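You operate a simulated robot arm through the tools that you are given. There is no shell and no other tool.

Carry out the task below with a simulated robot arm. There is one attempt and no reset: what you move stays moved.

TASK
The last bricks split in layers. Give one airing more, press and eject.
Fine: Turn the airing knob one mark up first, free the latch and press the green cycle button once. Let nothing jam the ram. Run the bricks up with the ejector lever, uncracked and unchipped. Then set the latch, hold the down button till the display says held and turn the pump key off with a clean dry hand. The oil unit stays charged; the display shows only the pressure on the ram. Keep out from under the ram and pinch nothing.

It is judged by the outcome, as a careful person would: the job done as asked, and still so three seconds after it is handed in. It fails if anything else is knocked over, pushed out of place, dropped, spilled or broken.

THE ROBOT
A 6-joint arm with a three-finger gripper, fixed in place. Base frame: the origin is on the floor under the middle of its stand, x ahead of it, y to its left, z up; the work surface is at about z = 953. Readings come in mm, degrees, newtons and seconds.
It reaches about 1213 mm from its shoulder. Its first joint turns from -166.0 to 166.0 degrees. Payload 4.89 kg.
Tool frame: the origin (TCP) lies between the finger pads and is the grasp point; the fingertips stand 30 mm ahead of it; z points along the fingers, y is the line along which they close. The gripper opens to 164 mm; its body begins 125 mm behind the TCP.
Orientation is told as [roll, pitch, yaw] about the base's x, y, z axes, in that order, counted from this pose: with the fingers straight down and closing along the base's y, the tool's x points along the base's -x, its y along +y and its z along -z.

THE INTERFACE
- The arm moves only by the tool step_arm. Its argument "moves" is a list of rows, each a list of 7 numbers: the shift along the base's x, y, z in m, then the turn, a rotation vector about the base's x, y, z in degrees, then the closure, from 0 (fully open) to 1 (shut). In form: [[tx, ty, tz, wx, wy, wz, jaw], ...]. A call has 1 to 20 rows; each row is the pose to reach, as a shift and turn from the pose commanded when the call began. Each row takes 0.2 s and may step no farther than 50 mm and 8.6 degrees from the row before; otherwise, or with a gripper value out of range, the whole call is refused. Where a pose cannot be reached the arm comes as near as it can. A force on the tool above 90 N (or 10 N above the force at the start of the call, whichever is more), or a blocked arm, ends the call early, and 0.2 s more pass. The fingers move at their own pace (about 108 mm/s each) and stop on an object; they squeeze with about 31 N. The grip force told is the motor's: it shows also when the fingers shut on nothing. Time passes only in rows, and 0.2 s behind the last, so rows that repeat a pose let the fingers close. The reply holds the time, the measured pose of the TCP, the force on the tool along the base axes, the opening and the grip force, in the units named above and with some noise, with the torque about the TCP (base axes, N m) and any sound that the robot's microphone picked up, and new pictures: "pictures" is both (left out), scene, wrist or none.
- Cameras (640 x 400 px; columns grow to the right, rows downward): "scene" is fixed at [214.1, -491.9, 1757.6]; the picture's right is [0.87, -0.49, 0.00], its down [-0.27, -0.49, -0.83] and it looks along [0.41, 0.72, -0.56] (base axes); focal length 330 px, centre (320, 200). "wrist" rides on the gripper at [76, -2, -152] in the tool frame; the picture's right is [0.02, 1.00, 0.00], its down [-0.88, 0.02, -0.47] and it looks along [-0.47, 0.01, 0.88] (tool axes); focal length 247 px, centre (320, 200).
- lift_body(by): moves the trunk up (or, below 0, down) by that many mm; the arm rides with it, the base frame stays. It gives what a move gives, with no picture.
- probe_pixels(camera, pixels): for up to 12 pixels [column, row] of the newest picture of that camera ("zoom" is the newest enlarged one), the place [x, y, z] in the base frame of the surface seen there, good to about 2 mm, but the place of the scene camera against the robot may be out by one fixed shift of up to 18 mm in any direction. No time passes.
- close_up(camera, box): a new picture of the part [left, top, right, bottom] of that camera's present view, enlarged. No time passes.
- sign_off(): hands the job in; it is judged then, once.

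Leave the gripper open and the arm clear of the work at the hand-in unless told otherwise.

The tools are called by a JSON object that holds its "op" and its "data". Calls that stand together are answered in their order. step_arm: Moves the arm, as the interface text tells. Its arguments: {"type":"object","properties":{"moves":{"type":"array","items":{"type":"array","items":{"type":"number"}}},"pictures":{"type":"string","enum":["both","scene","wrist","none"]}},"required":["moves"]} The other tools are called the same way: lift_body (by) moves the trunk up or down; probe_pixels (camera, pixels) gives the place of the surface under pixels of a picture; close_up (camera, box) takes an enlarged picture of a part of a camera's view; sign_off () hands the job in.

At the start:

```text
t: 0.0
tool_pos: [416.9, 293.3, 1354.0]
tcp_rot: [0.0, 0.0, 0.0]
ft_force: [0.2, 0.2, -0.5]
wrist_torque: [0.01, 0.0, 0.0]
grip_width: 164.2
grasp_force: 0.0
trunk travel left (down, up): [-175.0, 215.0]
```

scene: 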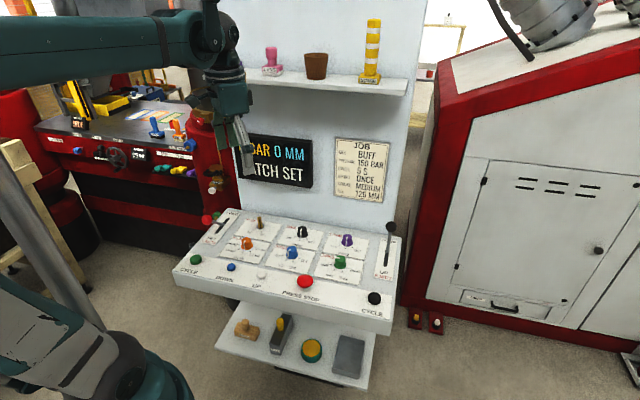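
wrist: 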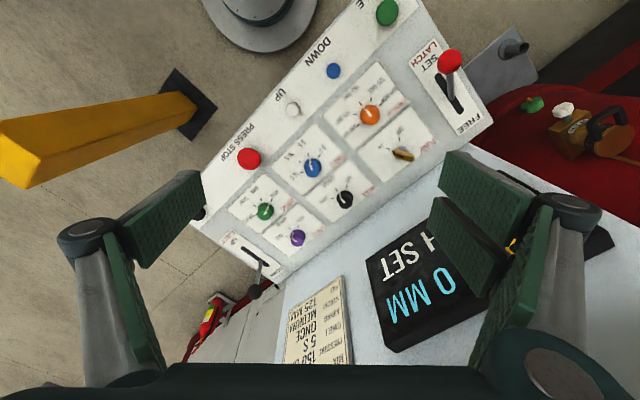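

I see a control console with knobs, a latch lever at the left, a second lever at the right, a display and a job card. I'll take enlarged views to read the labels before I move anything.

{"op": "close_up", "data": {"camera": "scene", "box": [170, 200, 410, 350]}}

{"op": "close_up", "data": {"camera": "scene", "box": [230, 120, 410, 232]}}

{"op": "close_up", "data": {"camera": "wrist", "box": [190, 0, 510, 200]}}

{"op": "close_up", "data": {"camera": "wrist", "box": [190, 130, 430, 280]}}

```text
2.67 times, centred on (290, 275) of scene
```

zoom: 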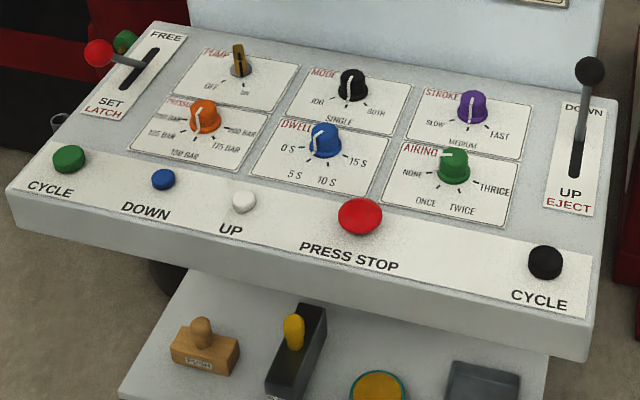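

```text
3.56 times, centred on (320, 176) of scene
```

zoom: 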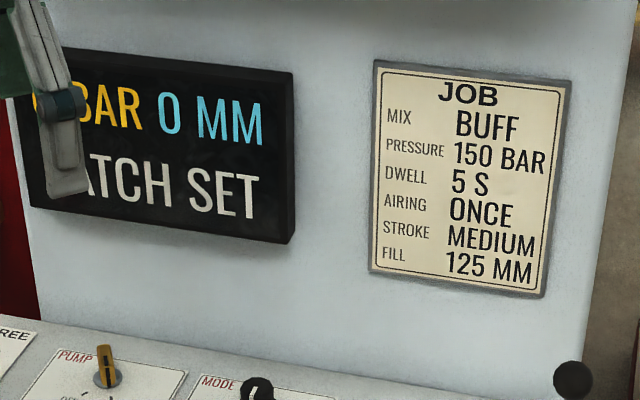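

```text
2.00 times, centred on (350, 100) of wrist
```

zoom: 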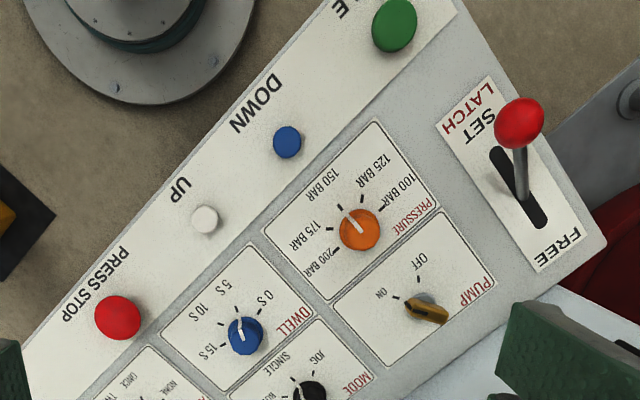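

```text
2.67 times, centred on (310, 205) of wrist
```

zoom: 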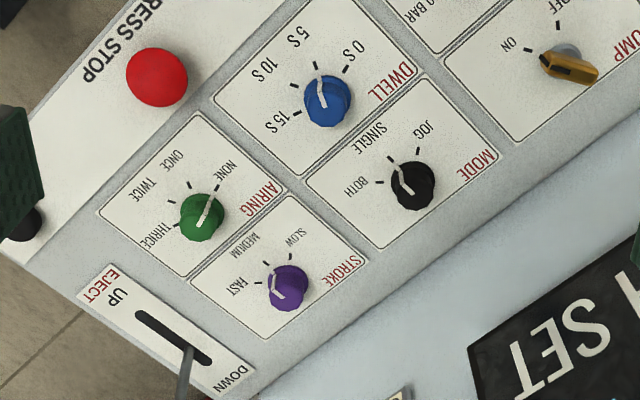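

The airing knob (green, scene ~(340,262)) seems to point at NONE, and the card says ONCE. I'll check the other knobs, the objects on the lower shelf, the machine at the left and the one at the right.

{"op": "close_up", "data": {"camera": "scene", "box": [0, 60, 240, 210]}}

{"op": "close_up", "data": {"camera": "scene", "box": [400, 100, 640, 350]}}

{"op": "close_up", "data": {"camera": "scene", "box": [200, 290, 400, 400]}}

{"op": "close_up", "data": {"camera": "scene", "box": [225, 215, 345, 290]}}

{"op": "close_up", "data": {"camera": "scene", "box": [300, 215, 410, 290]}}

{"op": "close_up", "data": {"camera": "wrist", "box": [430, 0, 640, 200]}}

{"op": "close_up", "data": {"camera": "wrist", "box": [180, 170, 380, 380]}}

{"op": "close_up", "data": {"camera": "scene", "box": [240, 0, 440, 120]}}

```text
2.67 times, centred on (120, 135) of scene
```

zoom: 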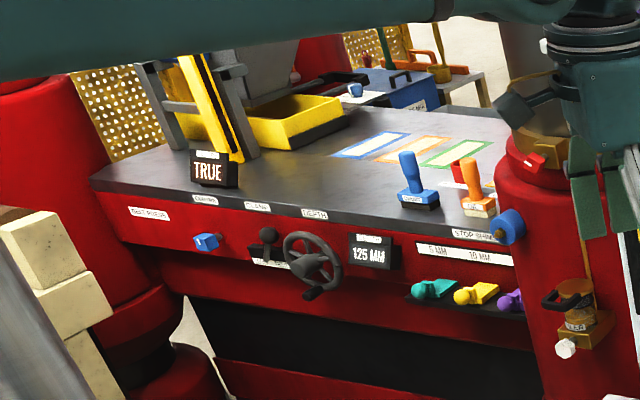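

```text
1.60 times, centred on (520, 225) of scene
```

zoom: 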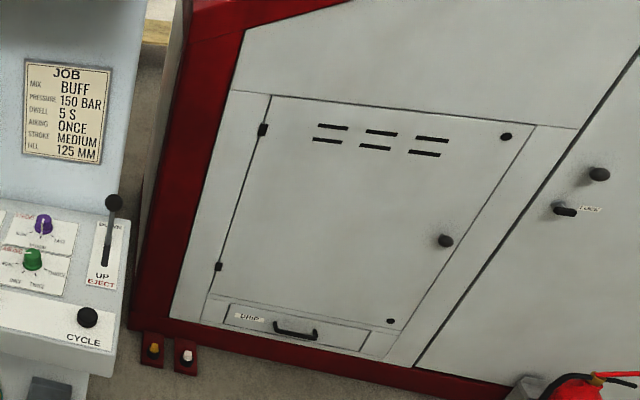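

```text
3.20 times, centred on (300, 345) of scene
```

zoom: 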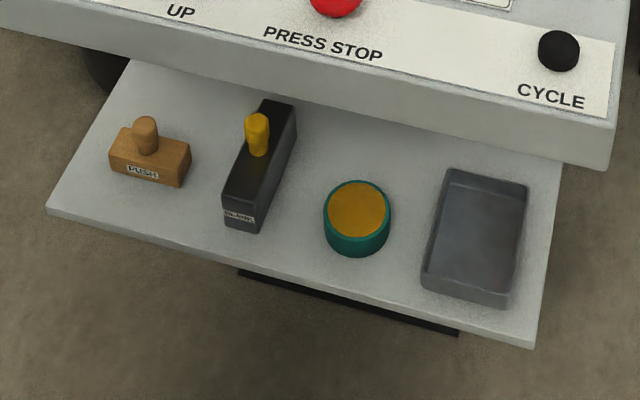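

```text
5.33 times, centred on (285, 252) of scene
```

zoom: 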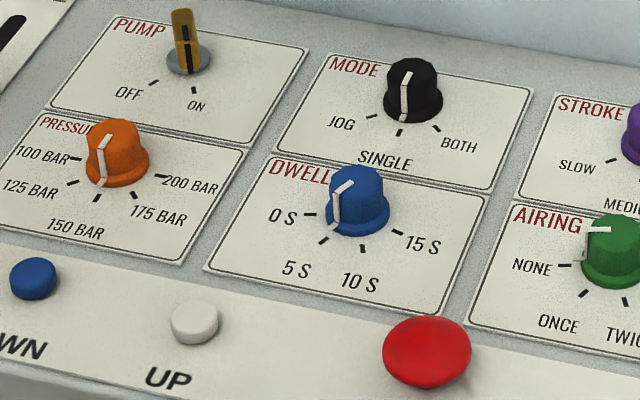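

```text
5.33 times, centred on (355, 252) of scene
```

zoom: 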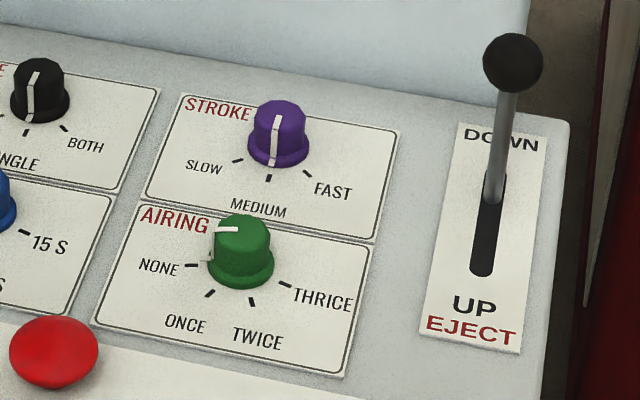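

```text
2.00 times, centred on (535, 100) of wrist
```

zoom: 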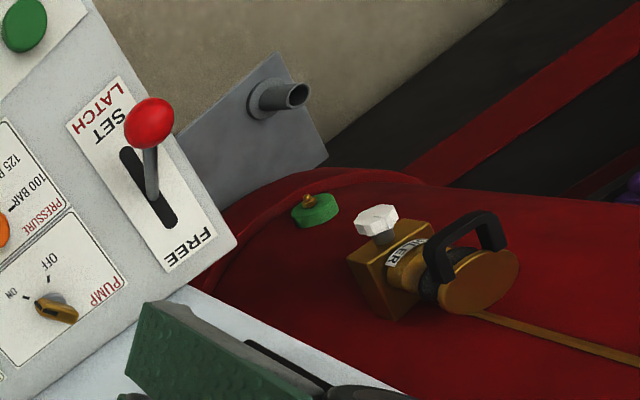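

```text
1.90 times, centred on (280, 275) of wrist
```

zoom: 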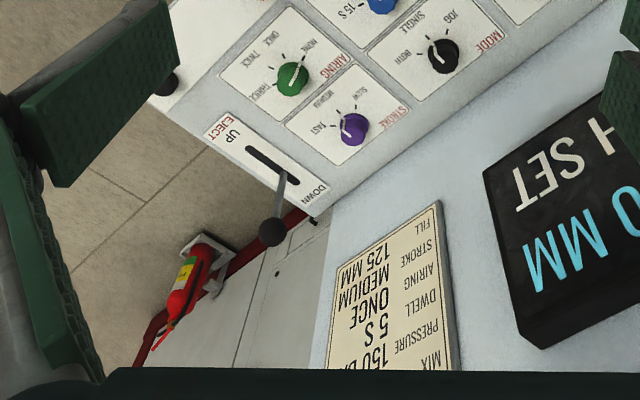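

```text
3.20 times, centred on (340, 60) of scene
```

zoom: 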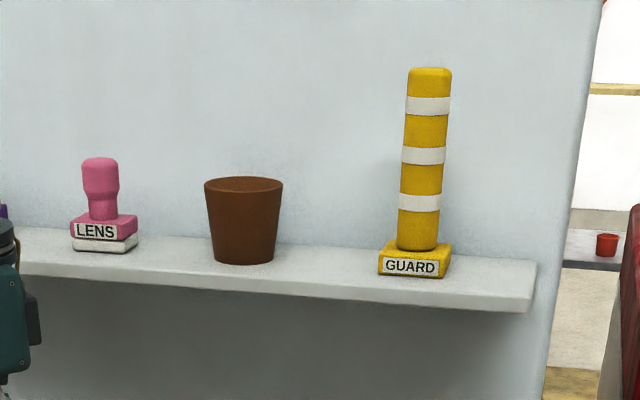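

The pressure, dwell, mode and stroke knobs all match the card (150 BAR, 5 S, SINGLE, MEDIUM). Only airing is off. I'll probe the controls and a few points on the left machine to find where everything is.

{"op": "probe_pixels", "data": {"camera": "scene", "pixels": [[341, 260], [340, 268], [196, 259], [208, 219], [391, 228], [387, 250], [260, 222], [232, 267], [262, 275], [305, 281], [375, 298], [292, 252]]}}

{"op": "probe_pixels", "data": {"camera": "wrist", "pixels": [[266, 210], [388, 12], [449, 61], [254, 291], [405, 154], [333, 71], [293, 108], [249, 159], [455, 110], [265, 261], [345, 199], [369, 115]]}}

{"op": "probe_pixels", "data": {"camera": "scene", "pixels": [[205, 115], [95, 130], [60, 110], [118, 160], [160, 125], [30, 180], [215, 180], [180, 170], [280, 160], [370, 170], [20, 100], [150, 260]]}}

```text
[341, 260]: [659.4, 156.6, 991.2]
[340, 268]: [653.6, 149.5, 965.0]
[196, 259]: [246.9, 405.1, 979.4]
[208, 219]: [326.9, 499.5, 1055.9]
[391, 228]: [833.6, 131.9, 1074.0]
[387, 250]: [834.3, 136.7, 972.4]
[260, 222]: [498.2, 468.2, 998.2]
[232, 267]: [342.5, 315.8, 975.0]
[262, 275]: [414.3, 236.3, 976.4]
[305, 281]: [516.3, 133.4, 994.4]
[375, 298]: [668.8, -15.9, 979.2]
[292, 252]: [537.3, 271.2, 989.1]
```

```text
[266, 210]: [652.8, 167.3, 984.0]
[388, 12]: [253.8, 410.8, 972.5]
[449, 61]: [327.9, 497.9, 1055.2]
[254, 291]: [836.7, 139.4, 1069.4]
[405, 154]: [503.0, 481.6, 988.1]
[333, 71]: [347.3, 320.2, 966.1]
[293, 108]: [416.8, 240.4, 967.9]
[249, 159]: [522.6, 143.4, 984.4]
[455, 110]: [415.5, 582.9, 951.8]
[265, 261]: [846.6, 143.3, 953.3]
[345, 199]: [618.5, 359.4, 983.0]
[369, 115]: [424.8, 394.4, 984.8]
```

```text
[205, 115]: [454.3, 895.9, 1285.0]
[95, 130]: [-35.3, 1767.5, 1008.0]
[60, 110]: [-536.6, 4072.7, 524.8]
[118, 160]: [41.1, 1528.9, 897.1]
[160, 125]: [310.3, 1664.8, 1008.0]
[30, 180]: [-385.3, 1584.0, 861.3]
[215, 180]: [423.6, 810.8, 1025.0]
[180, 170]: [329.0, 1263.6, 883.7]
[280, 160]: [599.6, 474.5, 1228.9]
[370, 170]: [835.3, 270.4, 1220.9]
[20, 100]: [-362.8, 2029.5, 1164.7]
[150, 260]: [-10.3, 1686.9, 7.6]
```

Scene and wrist probes agree within about 10 mm, with scene z reading about 8 mm high. I want to find the ram and what is near it, so I'll zoom on the red column at the left and the areas behind and above it.

{"op": "close_up", "data": {"camera": "scene", "box": [170, 80, 250, 230]}}

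{"op": "close_up", "data": {"camera": "scene", "box": [0, 60, 130, 140]}}

{"op": "close_up", "data": {"camera": "scene", "box": [100, 80, 240, 190]}}

{"op": "close_up", "data": {"camera": "scene", "box": [0, 130, 180, 400]}}

{"op": "close_up", "data": {"camera": "scene", "box": [420, 0, 640, 140]}}

```text
2.67 times, centred on (210, 155) of scene
```

zoom: 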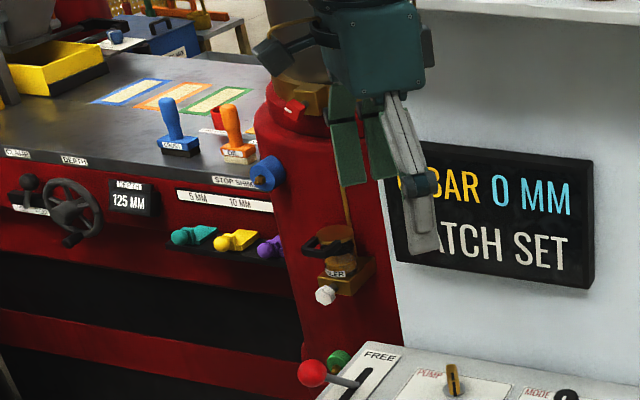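

```text
4.92 times, centred on (65, 100) of scene
```

zoom: 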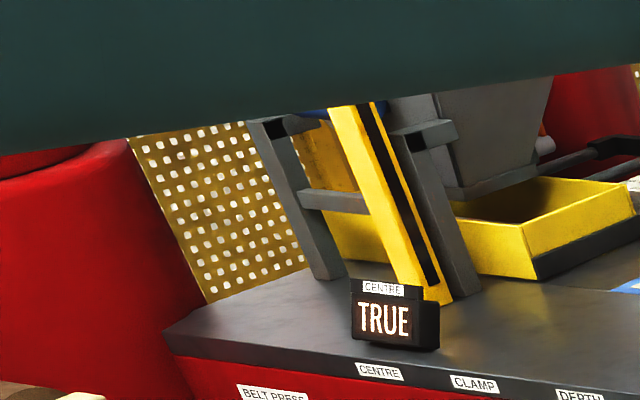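

```text
3.64 times, centred on (170, 135) of scene
```

zoom: 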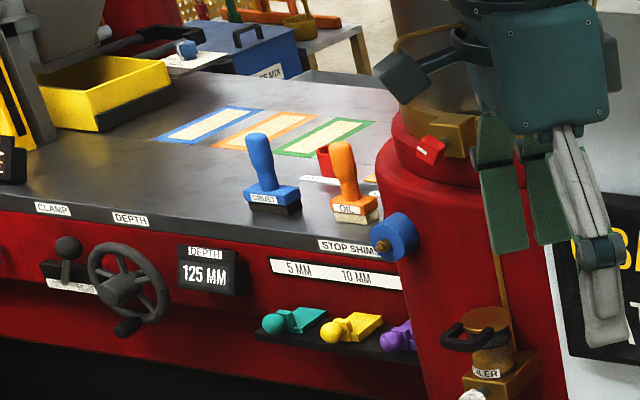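

```text
1.48 times, centred on (90, 265) of scene
```

zoom: 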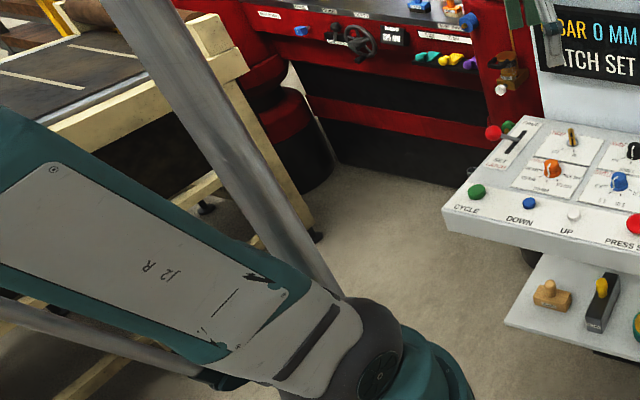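

```text
2.86 times, centred on (530, 70) of scene
```

zoom: 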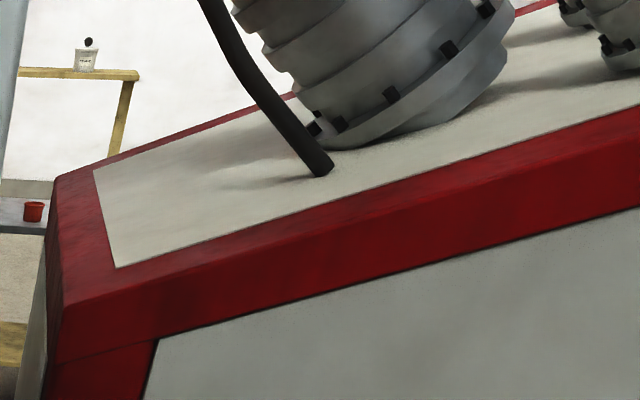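

The left machine is labelled as the press and carries the table, columns and a 125 MM depth readout. It is at y > 1200 mm, out of my reach. I'll raise the hand in front of the console and turn the wrist camera to +y to see the ram and mould area, keeping well clear of everything.

{"op": "step_arm", "data": {"moves": [[-0.01, 0.008, 0.01, 4.6, 4.6, -4.6, 0], [-0.02, 0.016, 0.02, 9.2, 9.2, -9.2, 0], [-0.03, 0.024, 0.03, 13.8, 13.8, -13.8, 0], [-0.04, 0.032, 0.04, 18.4, 18.4, -18.4, 0], [-0.05, 0.04, 0.05, 23, 23, -23, 0], [-0.06, 0.048, 0.06, 27.6, 27.6, -27.6, 0], [-0.07, 0.056, 0.07, 32.2, 32.2, -32.2, 0], [-0.08, 0.064, 0.08, 36.8, 36.8, -36.8, 0], [-0.09, 0.072, 0.09, 41.4, 41.4, -41.4, 0], [-0.1, 0.08, 0.1, 46, 46, -46, 0], [-0.11, 0.088, 0.11, 50.6, 50.6, -50.6, 0], [-0.12, 0.096, 0.12, 55.2, 55.2, -55.2, 0], [-0.13, 0.1, 0.13, 59.8, 59.8, -59.8, 0], [-0.14, 0.1, 0.14, 64.4, 64.4, -64.4, 0], [-0.15, 0.1, 0.15, 69, 69, -69, 0], [-0.15, 0.1, 0.15, 69, 69, -69, 0]], "pictures": "both"}}

```text
t: 3.4
tool_pos: [265.8, 392.4, 1503.8]
tcp_rot: [47.9, 89.6, -41.6]
ft_force: [-1.0, 0.2, 0.2]
wrist_torque: [0.02, -0.01, -0.08]
grip_width: 163.9
grasp_force: 0.1
trunk travel left (down, up): [-175.0, 215.0]
```

scene: 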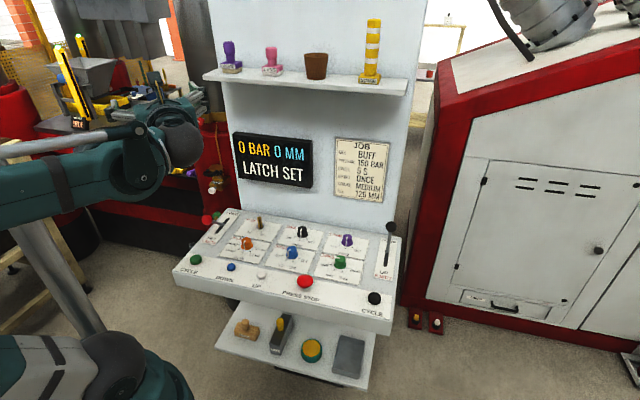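
wrist: 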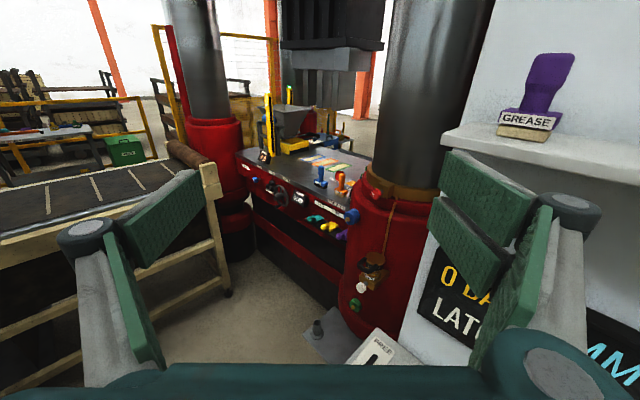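

I can now see two columns with a dark ram between them above the press table. I'll enlarge that part of the picture.

{"op": "close_up", "data": {"camera": "wrist", "box": [220, 30, 400, 250]}}

{"op": "close_up", "data": {"camera": "wrist", "box": [235, 70, 355, 180]}}

{"op": "close_up", "data": {"camera": "wrist", "box": [300, 140, 420, 260]}}

{"op": "probe_pixels", "data": {"camera": "wrist", "pixels": [[300, 145], [275, 130], [330, 60], [330, 95], [320, 175], [340, 180], [322, 165], [375, 260], [420, 60], [200, 60], [290, 95], [300, 120]]}}

{"op": "close_up", "data": {"camera": "scene", "box": [0, 0, 240, 150]}}

{"op": "close_up", "data": {"camera": "scene", "box": [190, 130, 330, 250]}}

```text
1.82 times, centred on (310, 140) of wrist
```

zoom: 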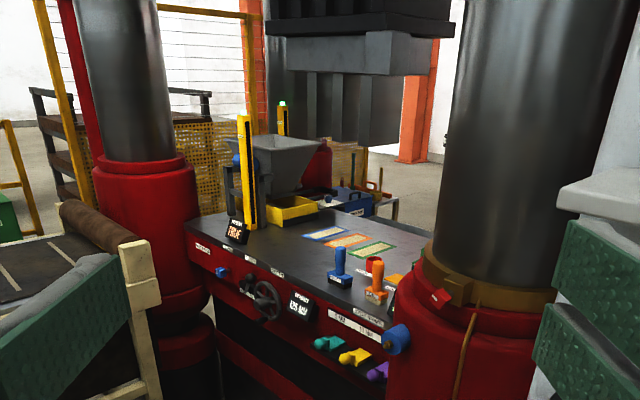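

```text
3.64 times, centred on (295, 125) of wrist
```

zoom: 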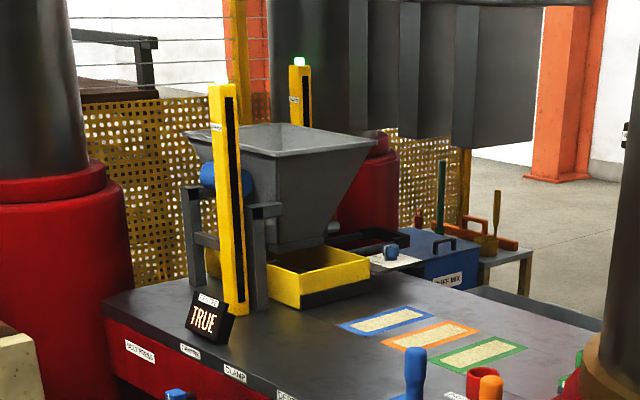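

```text
3.33 times, centred on (360, 200) of wrist
```

zoom: 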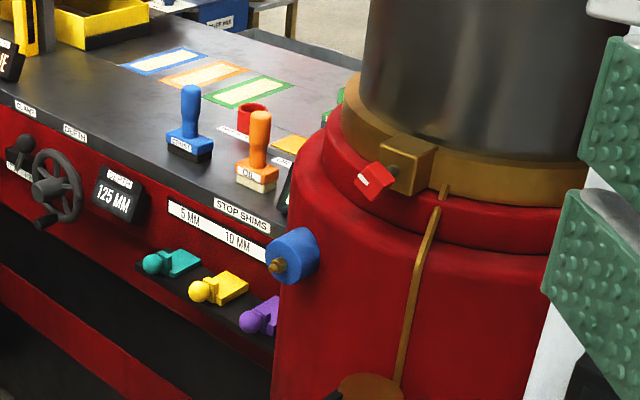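

```text
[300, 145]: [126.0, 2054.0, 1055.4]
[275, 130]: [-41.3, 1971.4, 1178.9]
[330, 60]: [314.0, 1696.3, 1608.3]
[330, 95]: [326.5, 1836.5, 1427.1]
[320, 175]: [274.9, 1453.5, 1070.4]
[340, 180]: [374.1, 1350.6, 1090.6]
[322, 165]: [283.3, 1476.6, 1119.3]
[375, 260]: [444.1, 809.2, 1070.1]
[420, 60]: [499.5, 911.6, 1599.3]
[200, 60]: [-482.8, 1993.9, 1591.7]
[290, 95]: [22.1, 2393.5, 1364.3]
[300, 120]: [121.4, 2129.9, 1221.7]
```

```text
2.67 times, centred on (120, 75) of scene
```

zoom: 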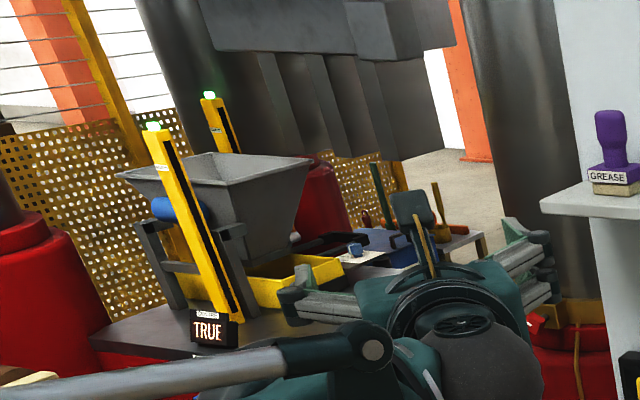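

```text
3.33 times, centred on (260, 190) of scene
```

zoom: 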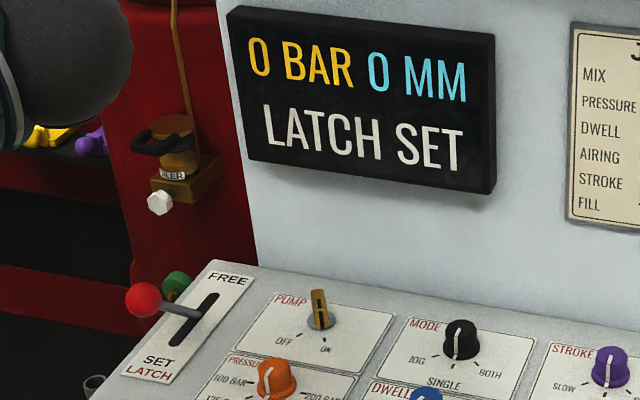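

Only the ram area is shown with three filled mould cavities, nothing lies on them, and both guard-post lamps are green. The table is clear and out of reach, so my arm can stay away from it. I'll turn the hand back to fingers-down over the console.

{"op": "step_arm", "data": {"moves": [[0.01, -0.008, -0.005, -4.6, -4.6, 4.6, 0], [0.02, -0.016, -0.01, -9.2, -9.2, 9.2, 0], [0.03, -0.024, -0.015, -13.8, -13.8, 13.8, 0], [0.04, -0.032, -0.02, -18.4, -18.4, 18.4, 0], [0.05, -0.04, -0.025, -23, -23, 23, 0], [0.06, -0.048, -0.03, -27.6, -27.6, 27.6, 0], [0.07, -0.056, -0.035, -32.2, -32.2, 32.2, 0], [0.08, -0.064, -0.04, -36.8, -36.8, 36.8, 0], [0.09, -0.072, -0.045, -41.4, -41.4, 41.4, 0], [0.1, -0.08, -0.05, -46, -46, 46, 0], [0.11, -0.088, -0.055, -50.6, -50.6, 50.6, 0], [0.12, -0.096, -0.06, -55.2, -55.2, 55.2, 0], [0.13, -0.1, -0.07, -59.8, -59.8, 59.8, 0], [0.14, -0.1, -0.08, -64.4, -64.4, 64.4, 0], [0.15, -0.1, -0.1, -69, -69, 69, 0]], "pictures": "none"}}

```text
t: 6.6
tool_pos: [418.0, 293.6, 1405.1]
tcp_rot: [-0.1, -0.1, 0.1]
ft_force: [-0.1, 0.9, 0.0]
wrist_torque: [0.08, 0.04, 0.02]
grip_width: 163.8
grasp_force: 0.2
trunk travel left (down, up): [-175.0, 215.0]
```

The fingers point down again. I'll yaw about 45° so the hand lines up with the console edge and move to an overview of the panel.

{"op": "step_arm", "data": {"moves": [[-0.005, -0.02, -0.01, 0, 0, 7.5, 0], [-0.01, -0.04, -0.02, 0, 0, 15, 0], [-0.015, -0.06, -0.03, 0, 0, 22.5, 0], [-0.02, -0.08, -0.04, 0, 0, 30, 0], [-0.025, -0.1, -0.045, 0, 0, 37.5, 0], [-0.03, -0.12, -0.055, 0, 0, 45, 0], [-0.03, -0.12, -0.055, 0, 0, 45, 0]], "pictures": "both"}}

```text
t: 8.2
tool_pos: [389.8, 170.2, 1349.0]
tcp_rot: [0.0, 0.0, 45.1]
ft_force: [-0.7, 0.7, 0.5]
wrist_torque: [0.01, -0.05, -0.02]
grip_width: 164.2
grasp_force: 0.1
trunk travel left (down, up): [-175.0, 215.0]
```

scene: 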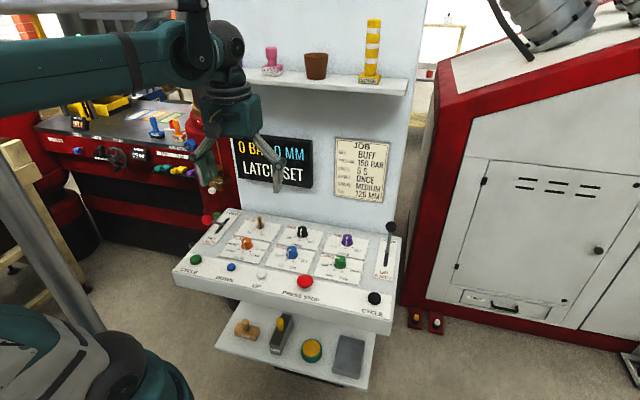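
wrist: 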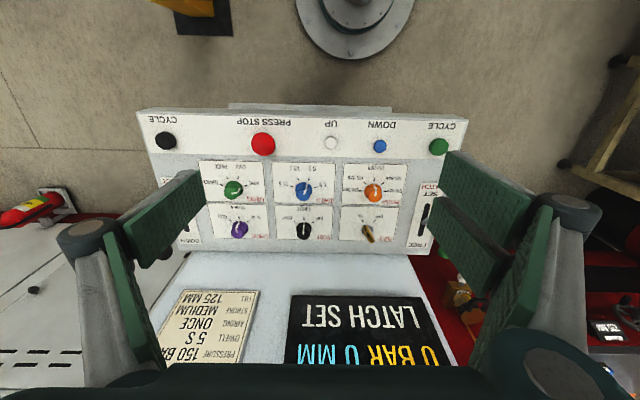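

The panel now lies square in the wrist view. I'll enlarge it and probe the knob, its tick marks, the buttons and the levers.

{"op": "close_up", "data": {"camera": "wrist", "box": [195, 160, 275, 210]}}

{"op": "probe_pixels", "data": {"camera": "zoom", "pixels": [[300, 225], [320, 200]]}}

{"op": "probe_pixels", "data": {"camera": "wrist", "pixels": [[233, 188], [303, 190], [373, 190], [239, 229], [303, 230], [368, 232], [263, 144], [331, 143], [380, 146], [438, 146], [166, 141], [140, 115]]}}

```text
8.00 times, centred on (235, 185) of wrist
```

zoom: 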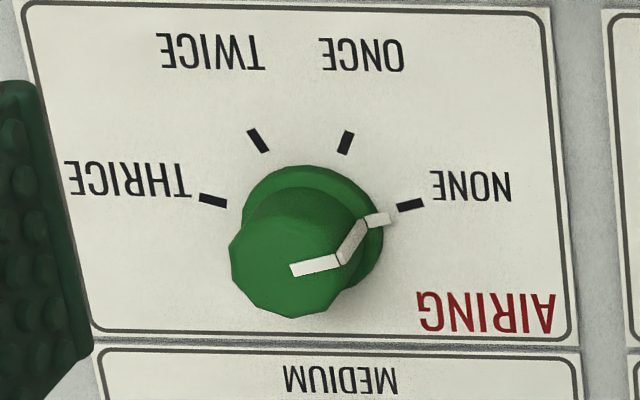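

```text
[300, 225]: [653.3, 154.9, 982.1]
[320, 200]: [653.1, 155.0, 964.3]
```

```text
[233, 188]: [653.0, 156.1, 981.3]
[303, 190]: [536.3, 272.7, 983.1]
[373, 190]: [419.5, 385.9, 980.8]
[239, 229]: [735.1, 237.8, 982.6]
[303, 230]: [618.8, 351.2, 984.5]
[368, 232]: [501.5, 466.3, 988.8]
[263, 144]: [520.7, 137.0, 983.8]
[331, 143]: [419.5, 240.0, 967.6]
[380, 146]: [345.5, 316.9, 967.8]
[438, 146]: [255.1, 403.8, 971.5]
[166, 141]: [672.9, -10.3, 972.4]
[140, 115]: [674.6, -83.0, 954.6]
```

The console is turned 45° and the knobs stand 165 mm apart. Next I'll probe the tick marks and the knob's rim in the zoom picture to get the angle between marks.

{"op": "probe_pixels", "data": {"camera": "zoom", "pixels": [[410, 205], [347, 143], [258, 140], [213, 201], [295, 265], [240, 255], [335, 265], [290, 310], [345, 245], [377, 220], [310, 172], [270, 300]]}}

```text
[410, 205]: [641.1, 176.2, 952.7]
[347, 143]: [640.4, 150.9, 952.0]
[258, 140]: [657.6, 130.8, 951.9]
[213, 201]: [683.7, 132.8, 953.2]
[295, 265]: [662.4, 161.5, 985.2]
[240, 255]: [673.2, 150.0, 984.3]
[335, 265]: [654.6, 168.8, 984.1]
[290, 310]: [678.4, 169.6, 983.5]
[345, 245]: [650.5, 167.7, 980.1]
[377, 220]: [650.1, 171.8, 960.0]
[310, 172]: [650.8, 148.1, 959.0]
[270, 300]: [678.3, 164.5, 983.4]
```

The ticks lie at about 150°, 200°, 250° and 300° around the knob centre at about (668, 161), so one mark is 50° and "up" is counter-clockwise from above. Before I grasp, I'll measure the finger pads from the wrist view.

{"op": "close_up", "data": {"camera": "wrist", "box": [40, 130, 640, 400]}}

{"op": "probe_pixels", "data": {"camera": "wrist", "pixels": [[120, 218], [200, 172], [205, 205], [140, 262], [445, 155], [520, 195], [505, 250], [430, 205], [435, 230], [495, 275], [515, 265], [120, 280]]}}

```text
1.07 times, centred on (340, 265) of wrist (not enlarged: the box is as wide or as high as the picture)
```

zoom: 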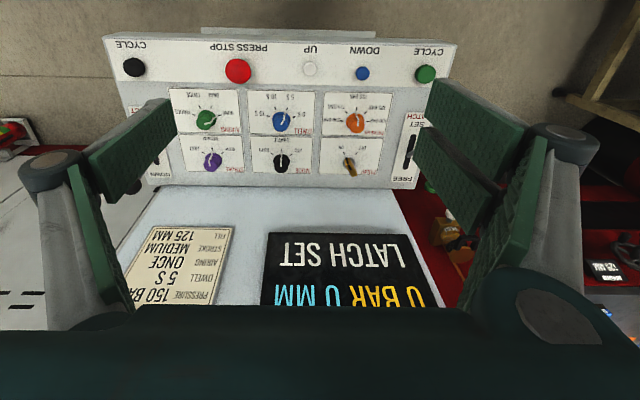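

```text
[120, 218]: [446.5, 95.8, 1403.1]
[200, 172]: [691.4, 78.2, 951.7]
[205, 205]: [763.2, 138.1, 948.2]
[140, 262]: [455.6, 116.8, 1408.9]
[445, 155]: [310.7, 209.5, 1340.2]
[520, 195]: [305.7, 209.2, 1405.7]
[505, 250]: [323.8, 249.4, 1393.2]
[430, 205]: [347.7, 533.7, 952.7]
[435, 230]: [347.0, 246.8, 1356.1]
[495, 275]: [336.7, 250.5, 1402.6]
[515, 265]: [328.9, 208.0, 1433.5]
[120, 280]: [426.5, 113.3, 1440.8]
```

Thumb and two-finger pads are each about 26 mm wide, and the paired fingers straddle about ±32 mm. I'll hover above the airing knob with the jaw half shut and the yaw turned back to about 20°, so the 50° turn ends near 70°.

{"op": "step_arm", "data": {"moves": [[0.035, 0, -0.025, 0, 0, -4, 0.2], [0.07, 0, -0.05, 0, 0, -8, 0.4], [0.105, -0.001, -0.075, 0, 0, -12, 0.5], [0.14, -0.002, -0.1, 0, 0, -16, 0.5], [0.175, -0.003, -0.125, 0, 0, -20, 0.5], [0.21, -0.005, -0.15, 0, 0, -25, 0.5], [0.245, -0.007, -0.18, 0, 0, -25, 0.5], [0.2785, -0.009, -0.21, 0, 0, -25, 0.5], [0.2785, -0.009, -0.21, 0, 0, -25, 0.5]], "pictures": "both"}}

```text
t: 10.2
tool_pos: [662.8, 166.5, 1135.8]
tcp_rot: [0.0, 0.0, 20.0]
ft_force: [0.7, -0.1, 0.1]
wrist_torque: [-0.02, 0.15, 0.07]
grip_width: 81.9
grasp_force: 0.1
trunk travel left (down, up): [-175.0, 215.0]
```

scene: 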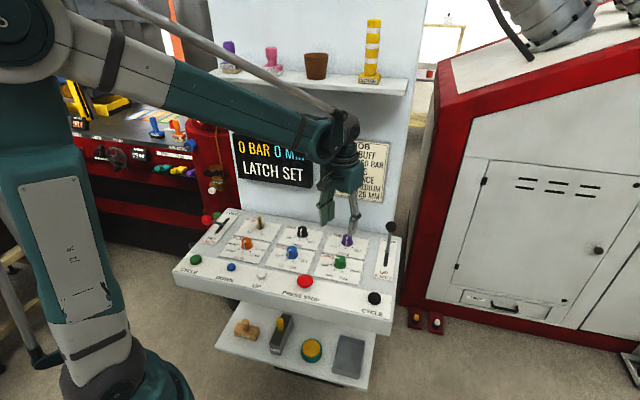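
wrist: 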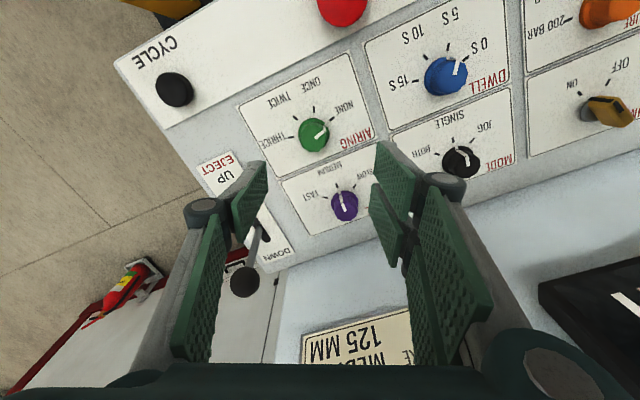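

I'm hovering near the knob, which shows at wrist (314,135) against an expected axis pixel of about (320,138). I'll zoom and probe to centre more exactly.

{"op": "close_up", "data": {"camera": "wrist", "box": [264, 95, 364, 175]}}

{"op": "probe_pixels", "data": {"camera": "wrist", "pixels": [[301, 131], [327, 131], [314, 145], [313, 122], [331, 131], [300, 135]]}}

{"op": "step_arm", "data": {"moves": [[0, 0, 0, 0, 0, 0, 0.5], [0, 0, 0, 0, 0, 0, 0.5]], "pictures": "none"}}

```text
5.00 times, centred on (314, 135) of wrist
```

zoom: 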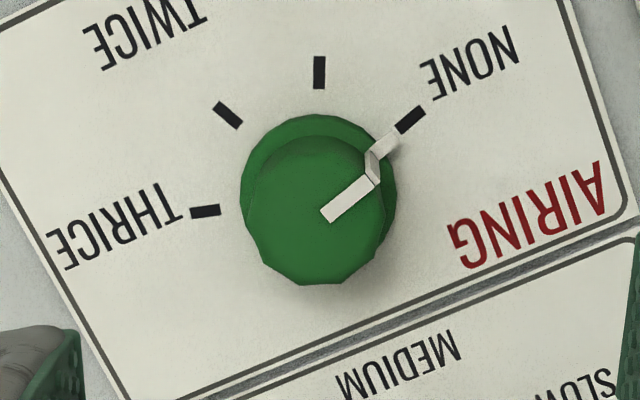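

```text
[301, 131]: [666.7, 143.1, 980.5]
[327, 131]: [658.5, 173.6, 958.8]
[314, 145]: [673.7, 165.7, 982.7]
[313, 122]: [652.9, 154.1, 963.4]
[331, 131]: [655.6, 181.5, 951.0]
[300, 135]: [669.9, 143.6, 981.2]
```

```text
t: 10.8
tool_pos: [662.4, 165.9, 1136.7]
tcp_rot: [0.0, 0.0, 20.0]
ft_force: [-0.3, 0.5, -0.1]
wrist_torque: [0.03, -0.02, -0.01]
grip_width: 82.0
grasp_force: 0.1
trunk travel left (down, up): [-175.0, 215.0]
```

{"op": "probe_pixels", "data": {"camera": "wrist", "pixels": [[314, 137], [315, 138], [316, 139], [303, 140], [325, 140], [316, 149], [317, 125]]}}

```text
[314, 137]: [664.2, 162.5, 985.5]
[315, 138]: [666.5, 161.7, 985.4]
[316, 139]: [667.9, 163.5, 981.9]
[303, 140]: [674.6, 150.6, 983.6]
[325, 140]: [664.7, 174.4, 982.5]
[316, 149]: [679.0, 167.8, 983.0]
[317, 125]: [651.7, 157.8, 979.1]
```

The knob's top centre is at about (667,162,985) with a radius of about 13 mm. I'll shift there and go down until the fingertips are at about z 966, still open.

{"op": "step_arm", "data": {"moves": [[0.0046, -0.004, -0.03, 0, 0, 0, 0.5], [0.0046, -0.004, -0.06, 0, 0, 0, 0.5], [0.0046, -0.004, -0.09, 0, 0, 0, 0.5], [0.0046, -0.004, -0.115, 0, 0, 0, 0.5], [0.0046, -0.004, -0.13, 0, 0, 0, 0.5], [0.0046, -0.004, -0.14, 0, 0, 0, 0.5], [0.0046, -0.004, -0.14, 0, 0, 0, 0.5]], "pictures": "both"}}

```text
t: 12.4
tool_pos: [669.6, 160.9, 999.4]
tcp_rot: [0.0, -0.1, 19.9]
ft_force: [-0.5, -0.4, 0.0]
wrist_torque: [-0.01, -0.01, 0.02]
grip_width: 82.1
grasp_force: 0.0
trunk travel left (down, up): [-175.0, 215.0]
```

scene: 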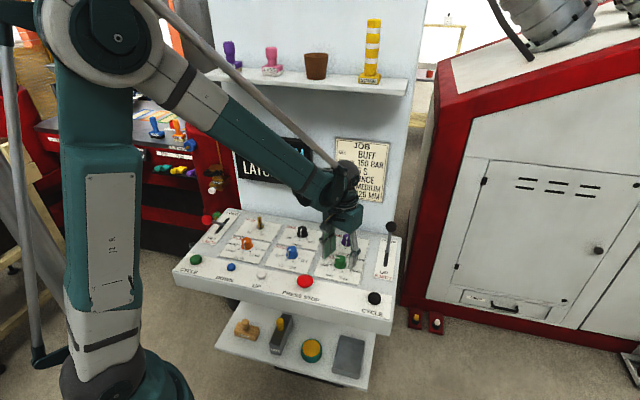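
wrist: 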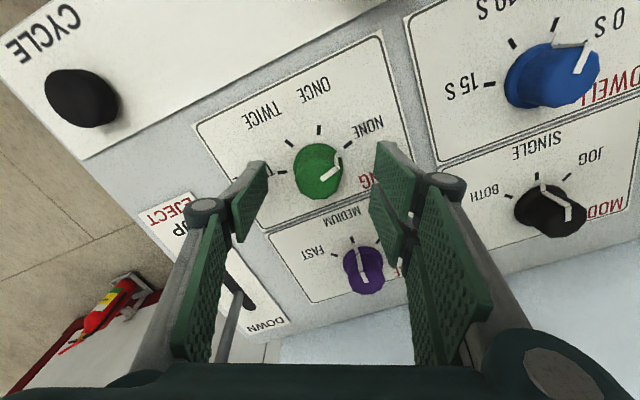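

{"op": "close_up", "data": {"camera": "wrist", "box": [260, 130, 380, 210]}}

{"op": "probe_pixels", "data": {"camera": "wrist", "pixels": [[322, 178], [318, 178], [296, 178], [341, 178], [320, 195], [318, 150], [373, 150], [262, 170]]}}

```text
5.00 times, centred on (320, 170) of wrist
```

zoom: 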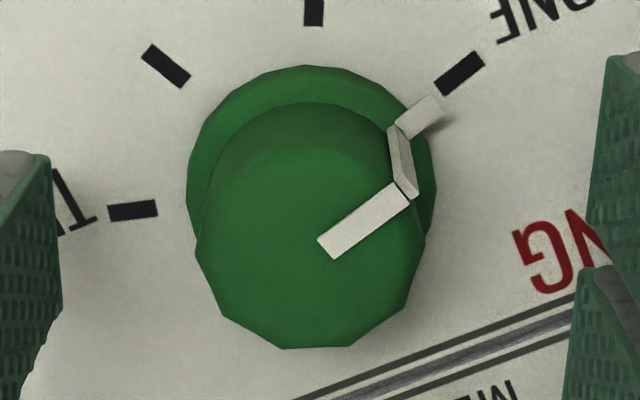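

```text
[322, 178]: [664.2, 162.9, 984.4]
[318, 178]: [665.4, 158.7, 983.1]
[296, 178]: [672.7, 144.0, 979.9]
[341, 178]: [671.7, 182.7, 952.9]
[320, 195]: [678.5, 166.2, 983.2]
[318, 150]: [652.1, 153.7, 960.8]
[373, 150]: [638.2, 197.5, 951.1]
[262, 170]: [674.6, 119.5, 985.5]
```

The knob centre is now within about 1 mm of the closing line and 3 mm toward the camera. I'll nudge, lower 4 mm and close gently on the knob.

{"op": "step_arm", "data": {"moves": [[-0.003, -0.0012, -0.004, 0, 0, 0, 0.5], [-0.003, -0.0012, -0.004, 0, 0, 0, 0.6], [-0.003, -0.0012, -0.004, 0, 0, 0, 0.75], [-0.003, -0.0012, -0.004, 0, 0, 0, 1], [-0.003, -0.0012, -0.004, 0, 0, 0, 1], [-0.003, -0.0012, -0.004, 0, 0, 0, 1]], "pictures": "wrist"}}

```text
t: 13.8
tool_pos: [666.3, 158.6, 995.0]
tcp_rot: [0.1, 0.1, 19.9]
ft_force: [12.4, -32.3, -2.0]
wrist_torque: [-1.02, -0.5, -0.08]
grip_width: 33.9
grasp_force: 44.9
trunk travel left (down, up): [-175.0, 215.0]
```

wrist: 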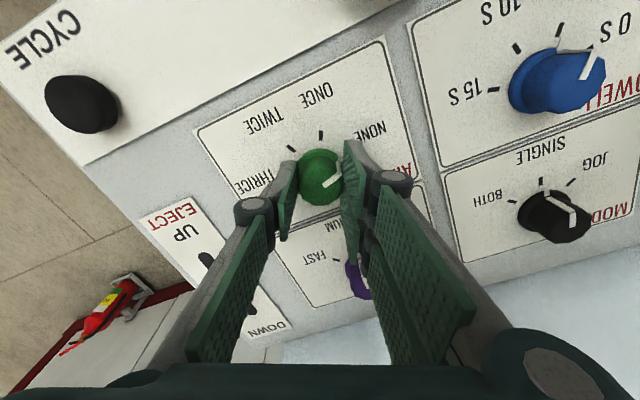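

The knob is gripped at 33.9 mm, but there is about 34 N of side force toward −tool y, so I'm slightly off-centre. I'll move 2 mm that way to relieve it.

{"op": "step_arm", "data": {"moves": [[0.0004, -0.001, 0, 0, 0, 0, 1], [0.0007, -0.0019, 0, 0, 0, 0, 1], [0.0007, -0.0019, 0, 0, 0, 0, 1]], "pictures": "none"}}

```text
t: 14.6
tool_pos: [667.4, 158.7, 995.2]
tcp_rot: [0.1, 0.1, 20.0]
ft_force: [-3.9, -8.6, 3.5]
wrist_torque: [-0.07, 0.52, -0.02]
grip_width: 33.7
grasp_force: 45.2
trunk travel left (down, up): [-175.0, 215.0]
```

The side force is down to a few newtons. Now I'll turn the knob +50° about vertical (NONE to ONCE) in small steps.

{"op": "step_arm", "data": {"moves": [[0, 0, 0, 0, 0, 5, 1], [0, 0, 0, 0, 0, 10, 1], [0, 0, 0, 0, 0, 15, 1], [0, 0, 0, 0, 0, 20, 1], [0, 0, 0, 0, 0, 25, 1], [0, 0, 0, 0, 0, 30, 1], [0, 0, 0, 0, 0, 35, 1], [0, 0, 0, 0, 0, 40, 1], [0, 0, 0, 0, 0, 45, 1], [0, 0, 0, 0, 0, 50, 1], [0, 0, 0, 0, 0, 50, 1]], "pictures": "both"}}

```text
t: 17.0
tool_pos: [668.2, 156.7, 994.7]
tcp_rot: [-0.1, 0.0, 70.1]
ft_force: [5.2, 3.2, 26.4]
wrist_torque: [0.23, -0.24, -0.03]
grip_width: 33.5
grasp_force: 44.9
trunk travel left (down, up): [-175.0, 215.0]
```

scene: 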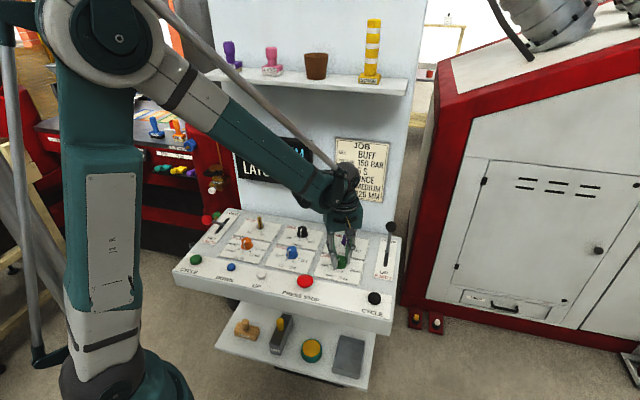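
wrist: 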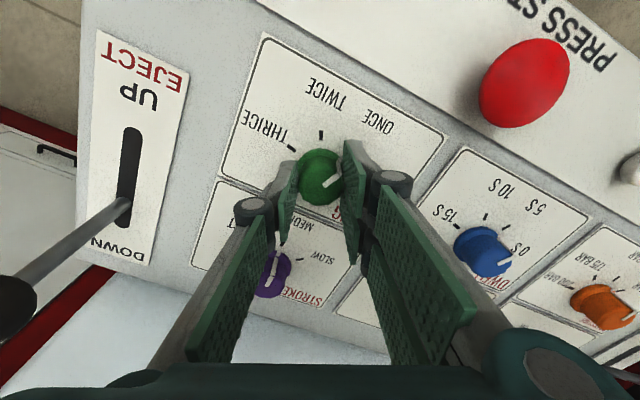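

The pointer moved with the hand and now aims toward ONCE. I'll open the fingers and lift straight up to check.

{"op": "step_arm", "data": {"moves": [[0, 0, 0, 0, 0, 0, 0.7], [0, 0, 0, 0, 0, 0, 0.5], [0, 0, 0, 0, 0, 0, 0.5], [0, 0, 0.04, 0, 0, 0, 0.5], [0, 0, 0.08, 0, 0, 0, 0.5], [0, 0, 0.12, 0, 0, 0, 0.5], [0, 0, 0.15, 0, 0, 0, 0.5]], "pictures": "both"}}

{"op": "close_up", "data": {"camera": "wrist", "box": [240, 90, 400, 190]}}

```text
t: 18.6
tool_pos: [667.4, 152.8, 1147.0]
tcp_rot: [0.1, 0.0, 70.0]
ft_force: [-0.3, 0.1, -0.2]
wrist_torque: [0.01, 0.02, 0.01]
grip_width: 82.0
grasp_force: 0.1
trunk travel left (down, up): [-175.0, 215.0]
```

scene: 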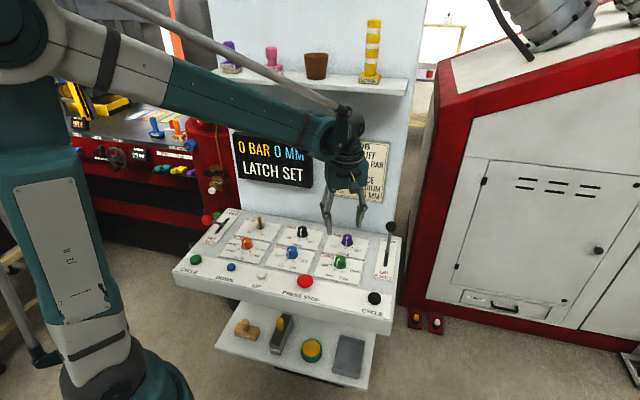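
wrist: 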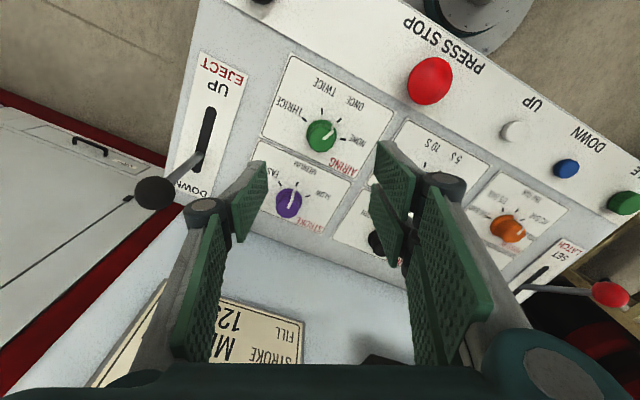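

```text
4.00 times, centred on (320, 140) of wrist
```

zoom: 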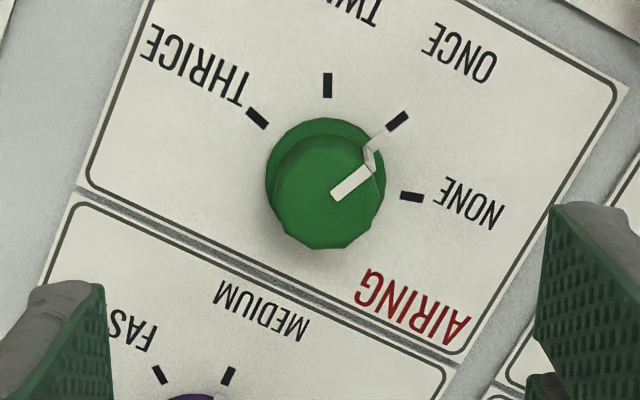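

The airing knob is now at ONCE. Next is the latch lever, the red ball at the left end, so I'll move to a viewing pose above it to measure the lever and its slot.

{"op": "step_arm", "data": {"moves": [[-0.03, 0.02, 0.02, 0, 0, -5, 0.5], [-0.065, 0.045, 0.04, 0, 0, -10, 0.5], [-0.1, 0.07, 0.06, 0, 0, -15, 0.5], [-0.135, 0.095, 0.08, 0, 0, -20, 0.5], [-0.17, 0.12, 0.09, 0, 0, -25, 0.5], [-0.205, 0.145, 0.1, 0, 0, -25, 0.5], [-0.24, 0.17, 0.1, 0, 0, -25, 0.5], [-0.275, 0.195, 0.1, 0, 0, -25, 0.5], [-0.31, 0.22, 0.1, 0, 0, -25, 0.5], [-0.345, 0.24, 0.1, 0, 0, -25, 0.5], [-0.367, 0.247, 0.1, 0, 0, -25, 0.5], [-0.367, 0.247, 0.1, 0, 0, -25, 0.5]], "pictures": "both"}}

```text
t: 21.2
tool_pos: [298.8, 406.2, 1240.5]
tcp_rot: [0.0, 0.0, 45.0]
ft_force: [-0.3, 0.4, -0.5]
wrist_torque: [-0.01, -0.01, 0.01]
grip_width: 81.8
grasp_force: 0.1
trunk travel left (down, up): [-175.0, 215.0]
```

scene: 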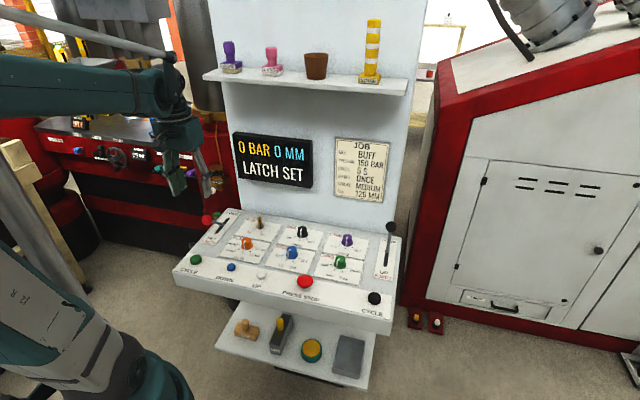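
wrist: 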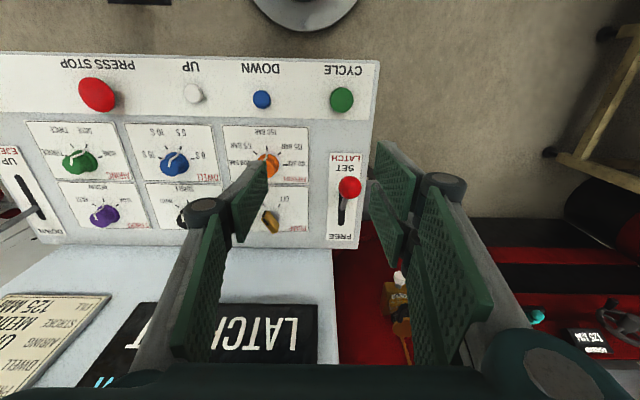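

{"op": "close_up", "data": {"camera": "wrist", "box": [300, 140, 400, 260]}}

{"op": "close_up", "data": {"camera": "scene", "box": [185, 195, 255, 255]}}

{"op": "probe_pixels", "data": {"camera": "wrist", "pixels": [[349, 187], [349, 179], [338, 187], [360, 187], [349, 197], [346, 204], [343, 212], [342, 225], [345, 172], [343, 196], [340, 210], [341, 102]]}}

```text
3.33 times, centred on (350, 200) of wrist
```

zoom: 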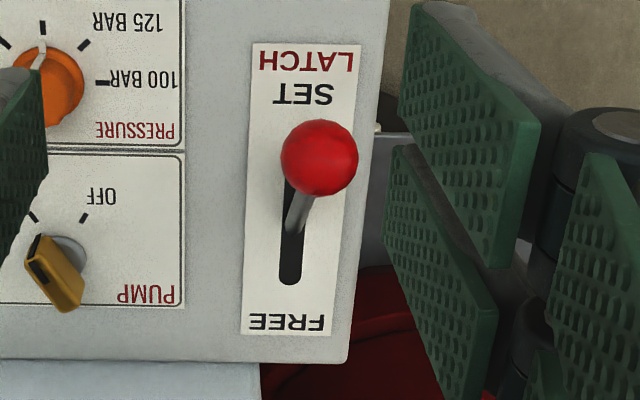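

```text
6.67 times, centred on (220, 225) of scene
```

zoom: 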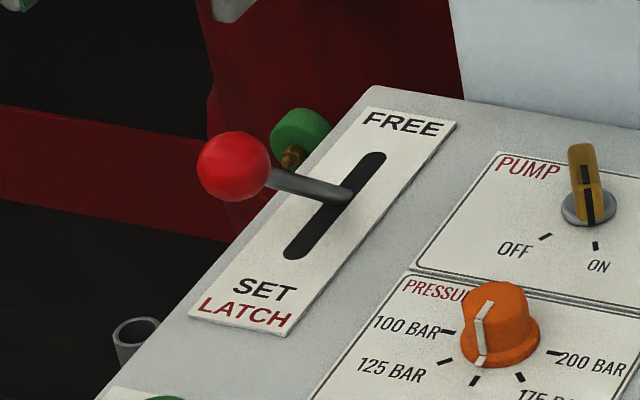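

```text
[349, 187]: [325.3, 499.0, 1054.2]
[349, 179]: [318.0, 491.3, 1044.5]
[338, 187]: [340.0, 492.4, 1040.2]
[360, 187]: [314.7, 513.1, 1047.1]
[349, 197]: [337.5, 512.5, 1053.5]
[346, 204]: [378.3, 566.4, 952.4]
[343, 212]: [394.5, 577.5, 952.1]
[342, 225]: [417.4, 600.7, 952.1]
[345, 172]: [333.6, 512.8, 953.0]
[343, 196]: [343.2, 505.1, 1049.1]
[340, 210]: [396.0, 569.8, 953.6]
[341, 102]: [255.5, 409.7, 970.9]
```

{"op": "probe_pixels", "data": {"camera": "zoom", "pixels": [[297, 250], [378, 158], [345, 192], [234, 166], [320, 187], [290, 177], [268, 175], [200, 165], [234, 135], [234, 198], [390, 175], [330, 230]]}}

{"op": "probe_pixels", "data": {"camera": "wrist", "pixels": [[268, 225], [273, 226], [266, 215], [274, 206], [345, 202], [342, 206], [346, 200]]}}

```text
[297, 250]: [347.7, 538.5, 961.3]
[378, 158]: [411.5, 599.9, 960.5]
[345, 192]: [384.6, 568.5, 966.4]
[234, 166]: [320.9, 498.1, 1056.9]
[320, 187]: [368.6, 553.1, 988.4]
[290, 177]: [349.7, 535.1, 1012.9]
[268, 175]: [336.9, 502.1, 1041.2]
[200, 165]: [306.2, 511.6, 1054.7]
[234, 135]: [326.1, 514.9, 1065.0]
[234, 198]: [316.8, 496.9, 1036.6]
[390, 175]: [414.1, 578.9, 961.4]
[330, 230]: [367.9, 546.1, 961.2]
```

```text
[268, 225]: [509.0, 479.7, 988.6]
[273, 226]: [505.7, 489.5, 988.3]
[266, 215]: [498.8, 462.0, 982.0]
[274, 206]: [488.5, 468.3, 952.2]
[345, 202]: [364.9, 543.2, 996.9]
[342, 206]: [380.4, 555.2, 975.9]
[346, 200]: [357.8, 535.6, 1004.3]
```

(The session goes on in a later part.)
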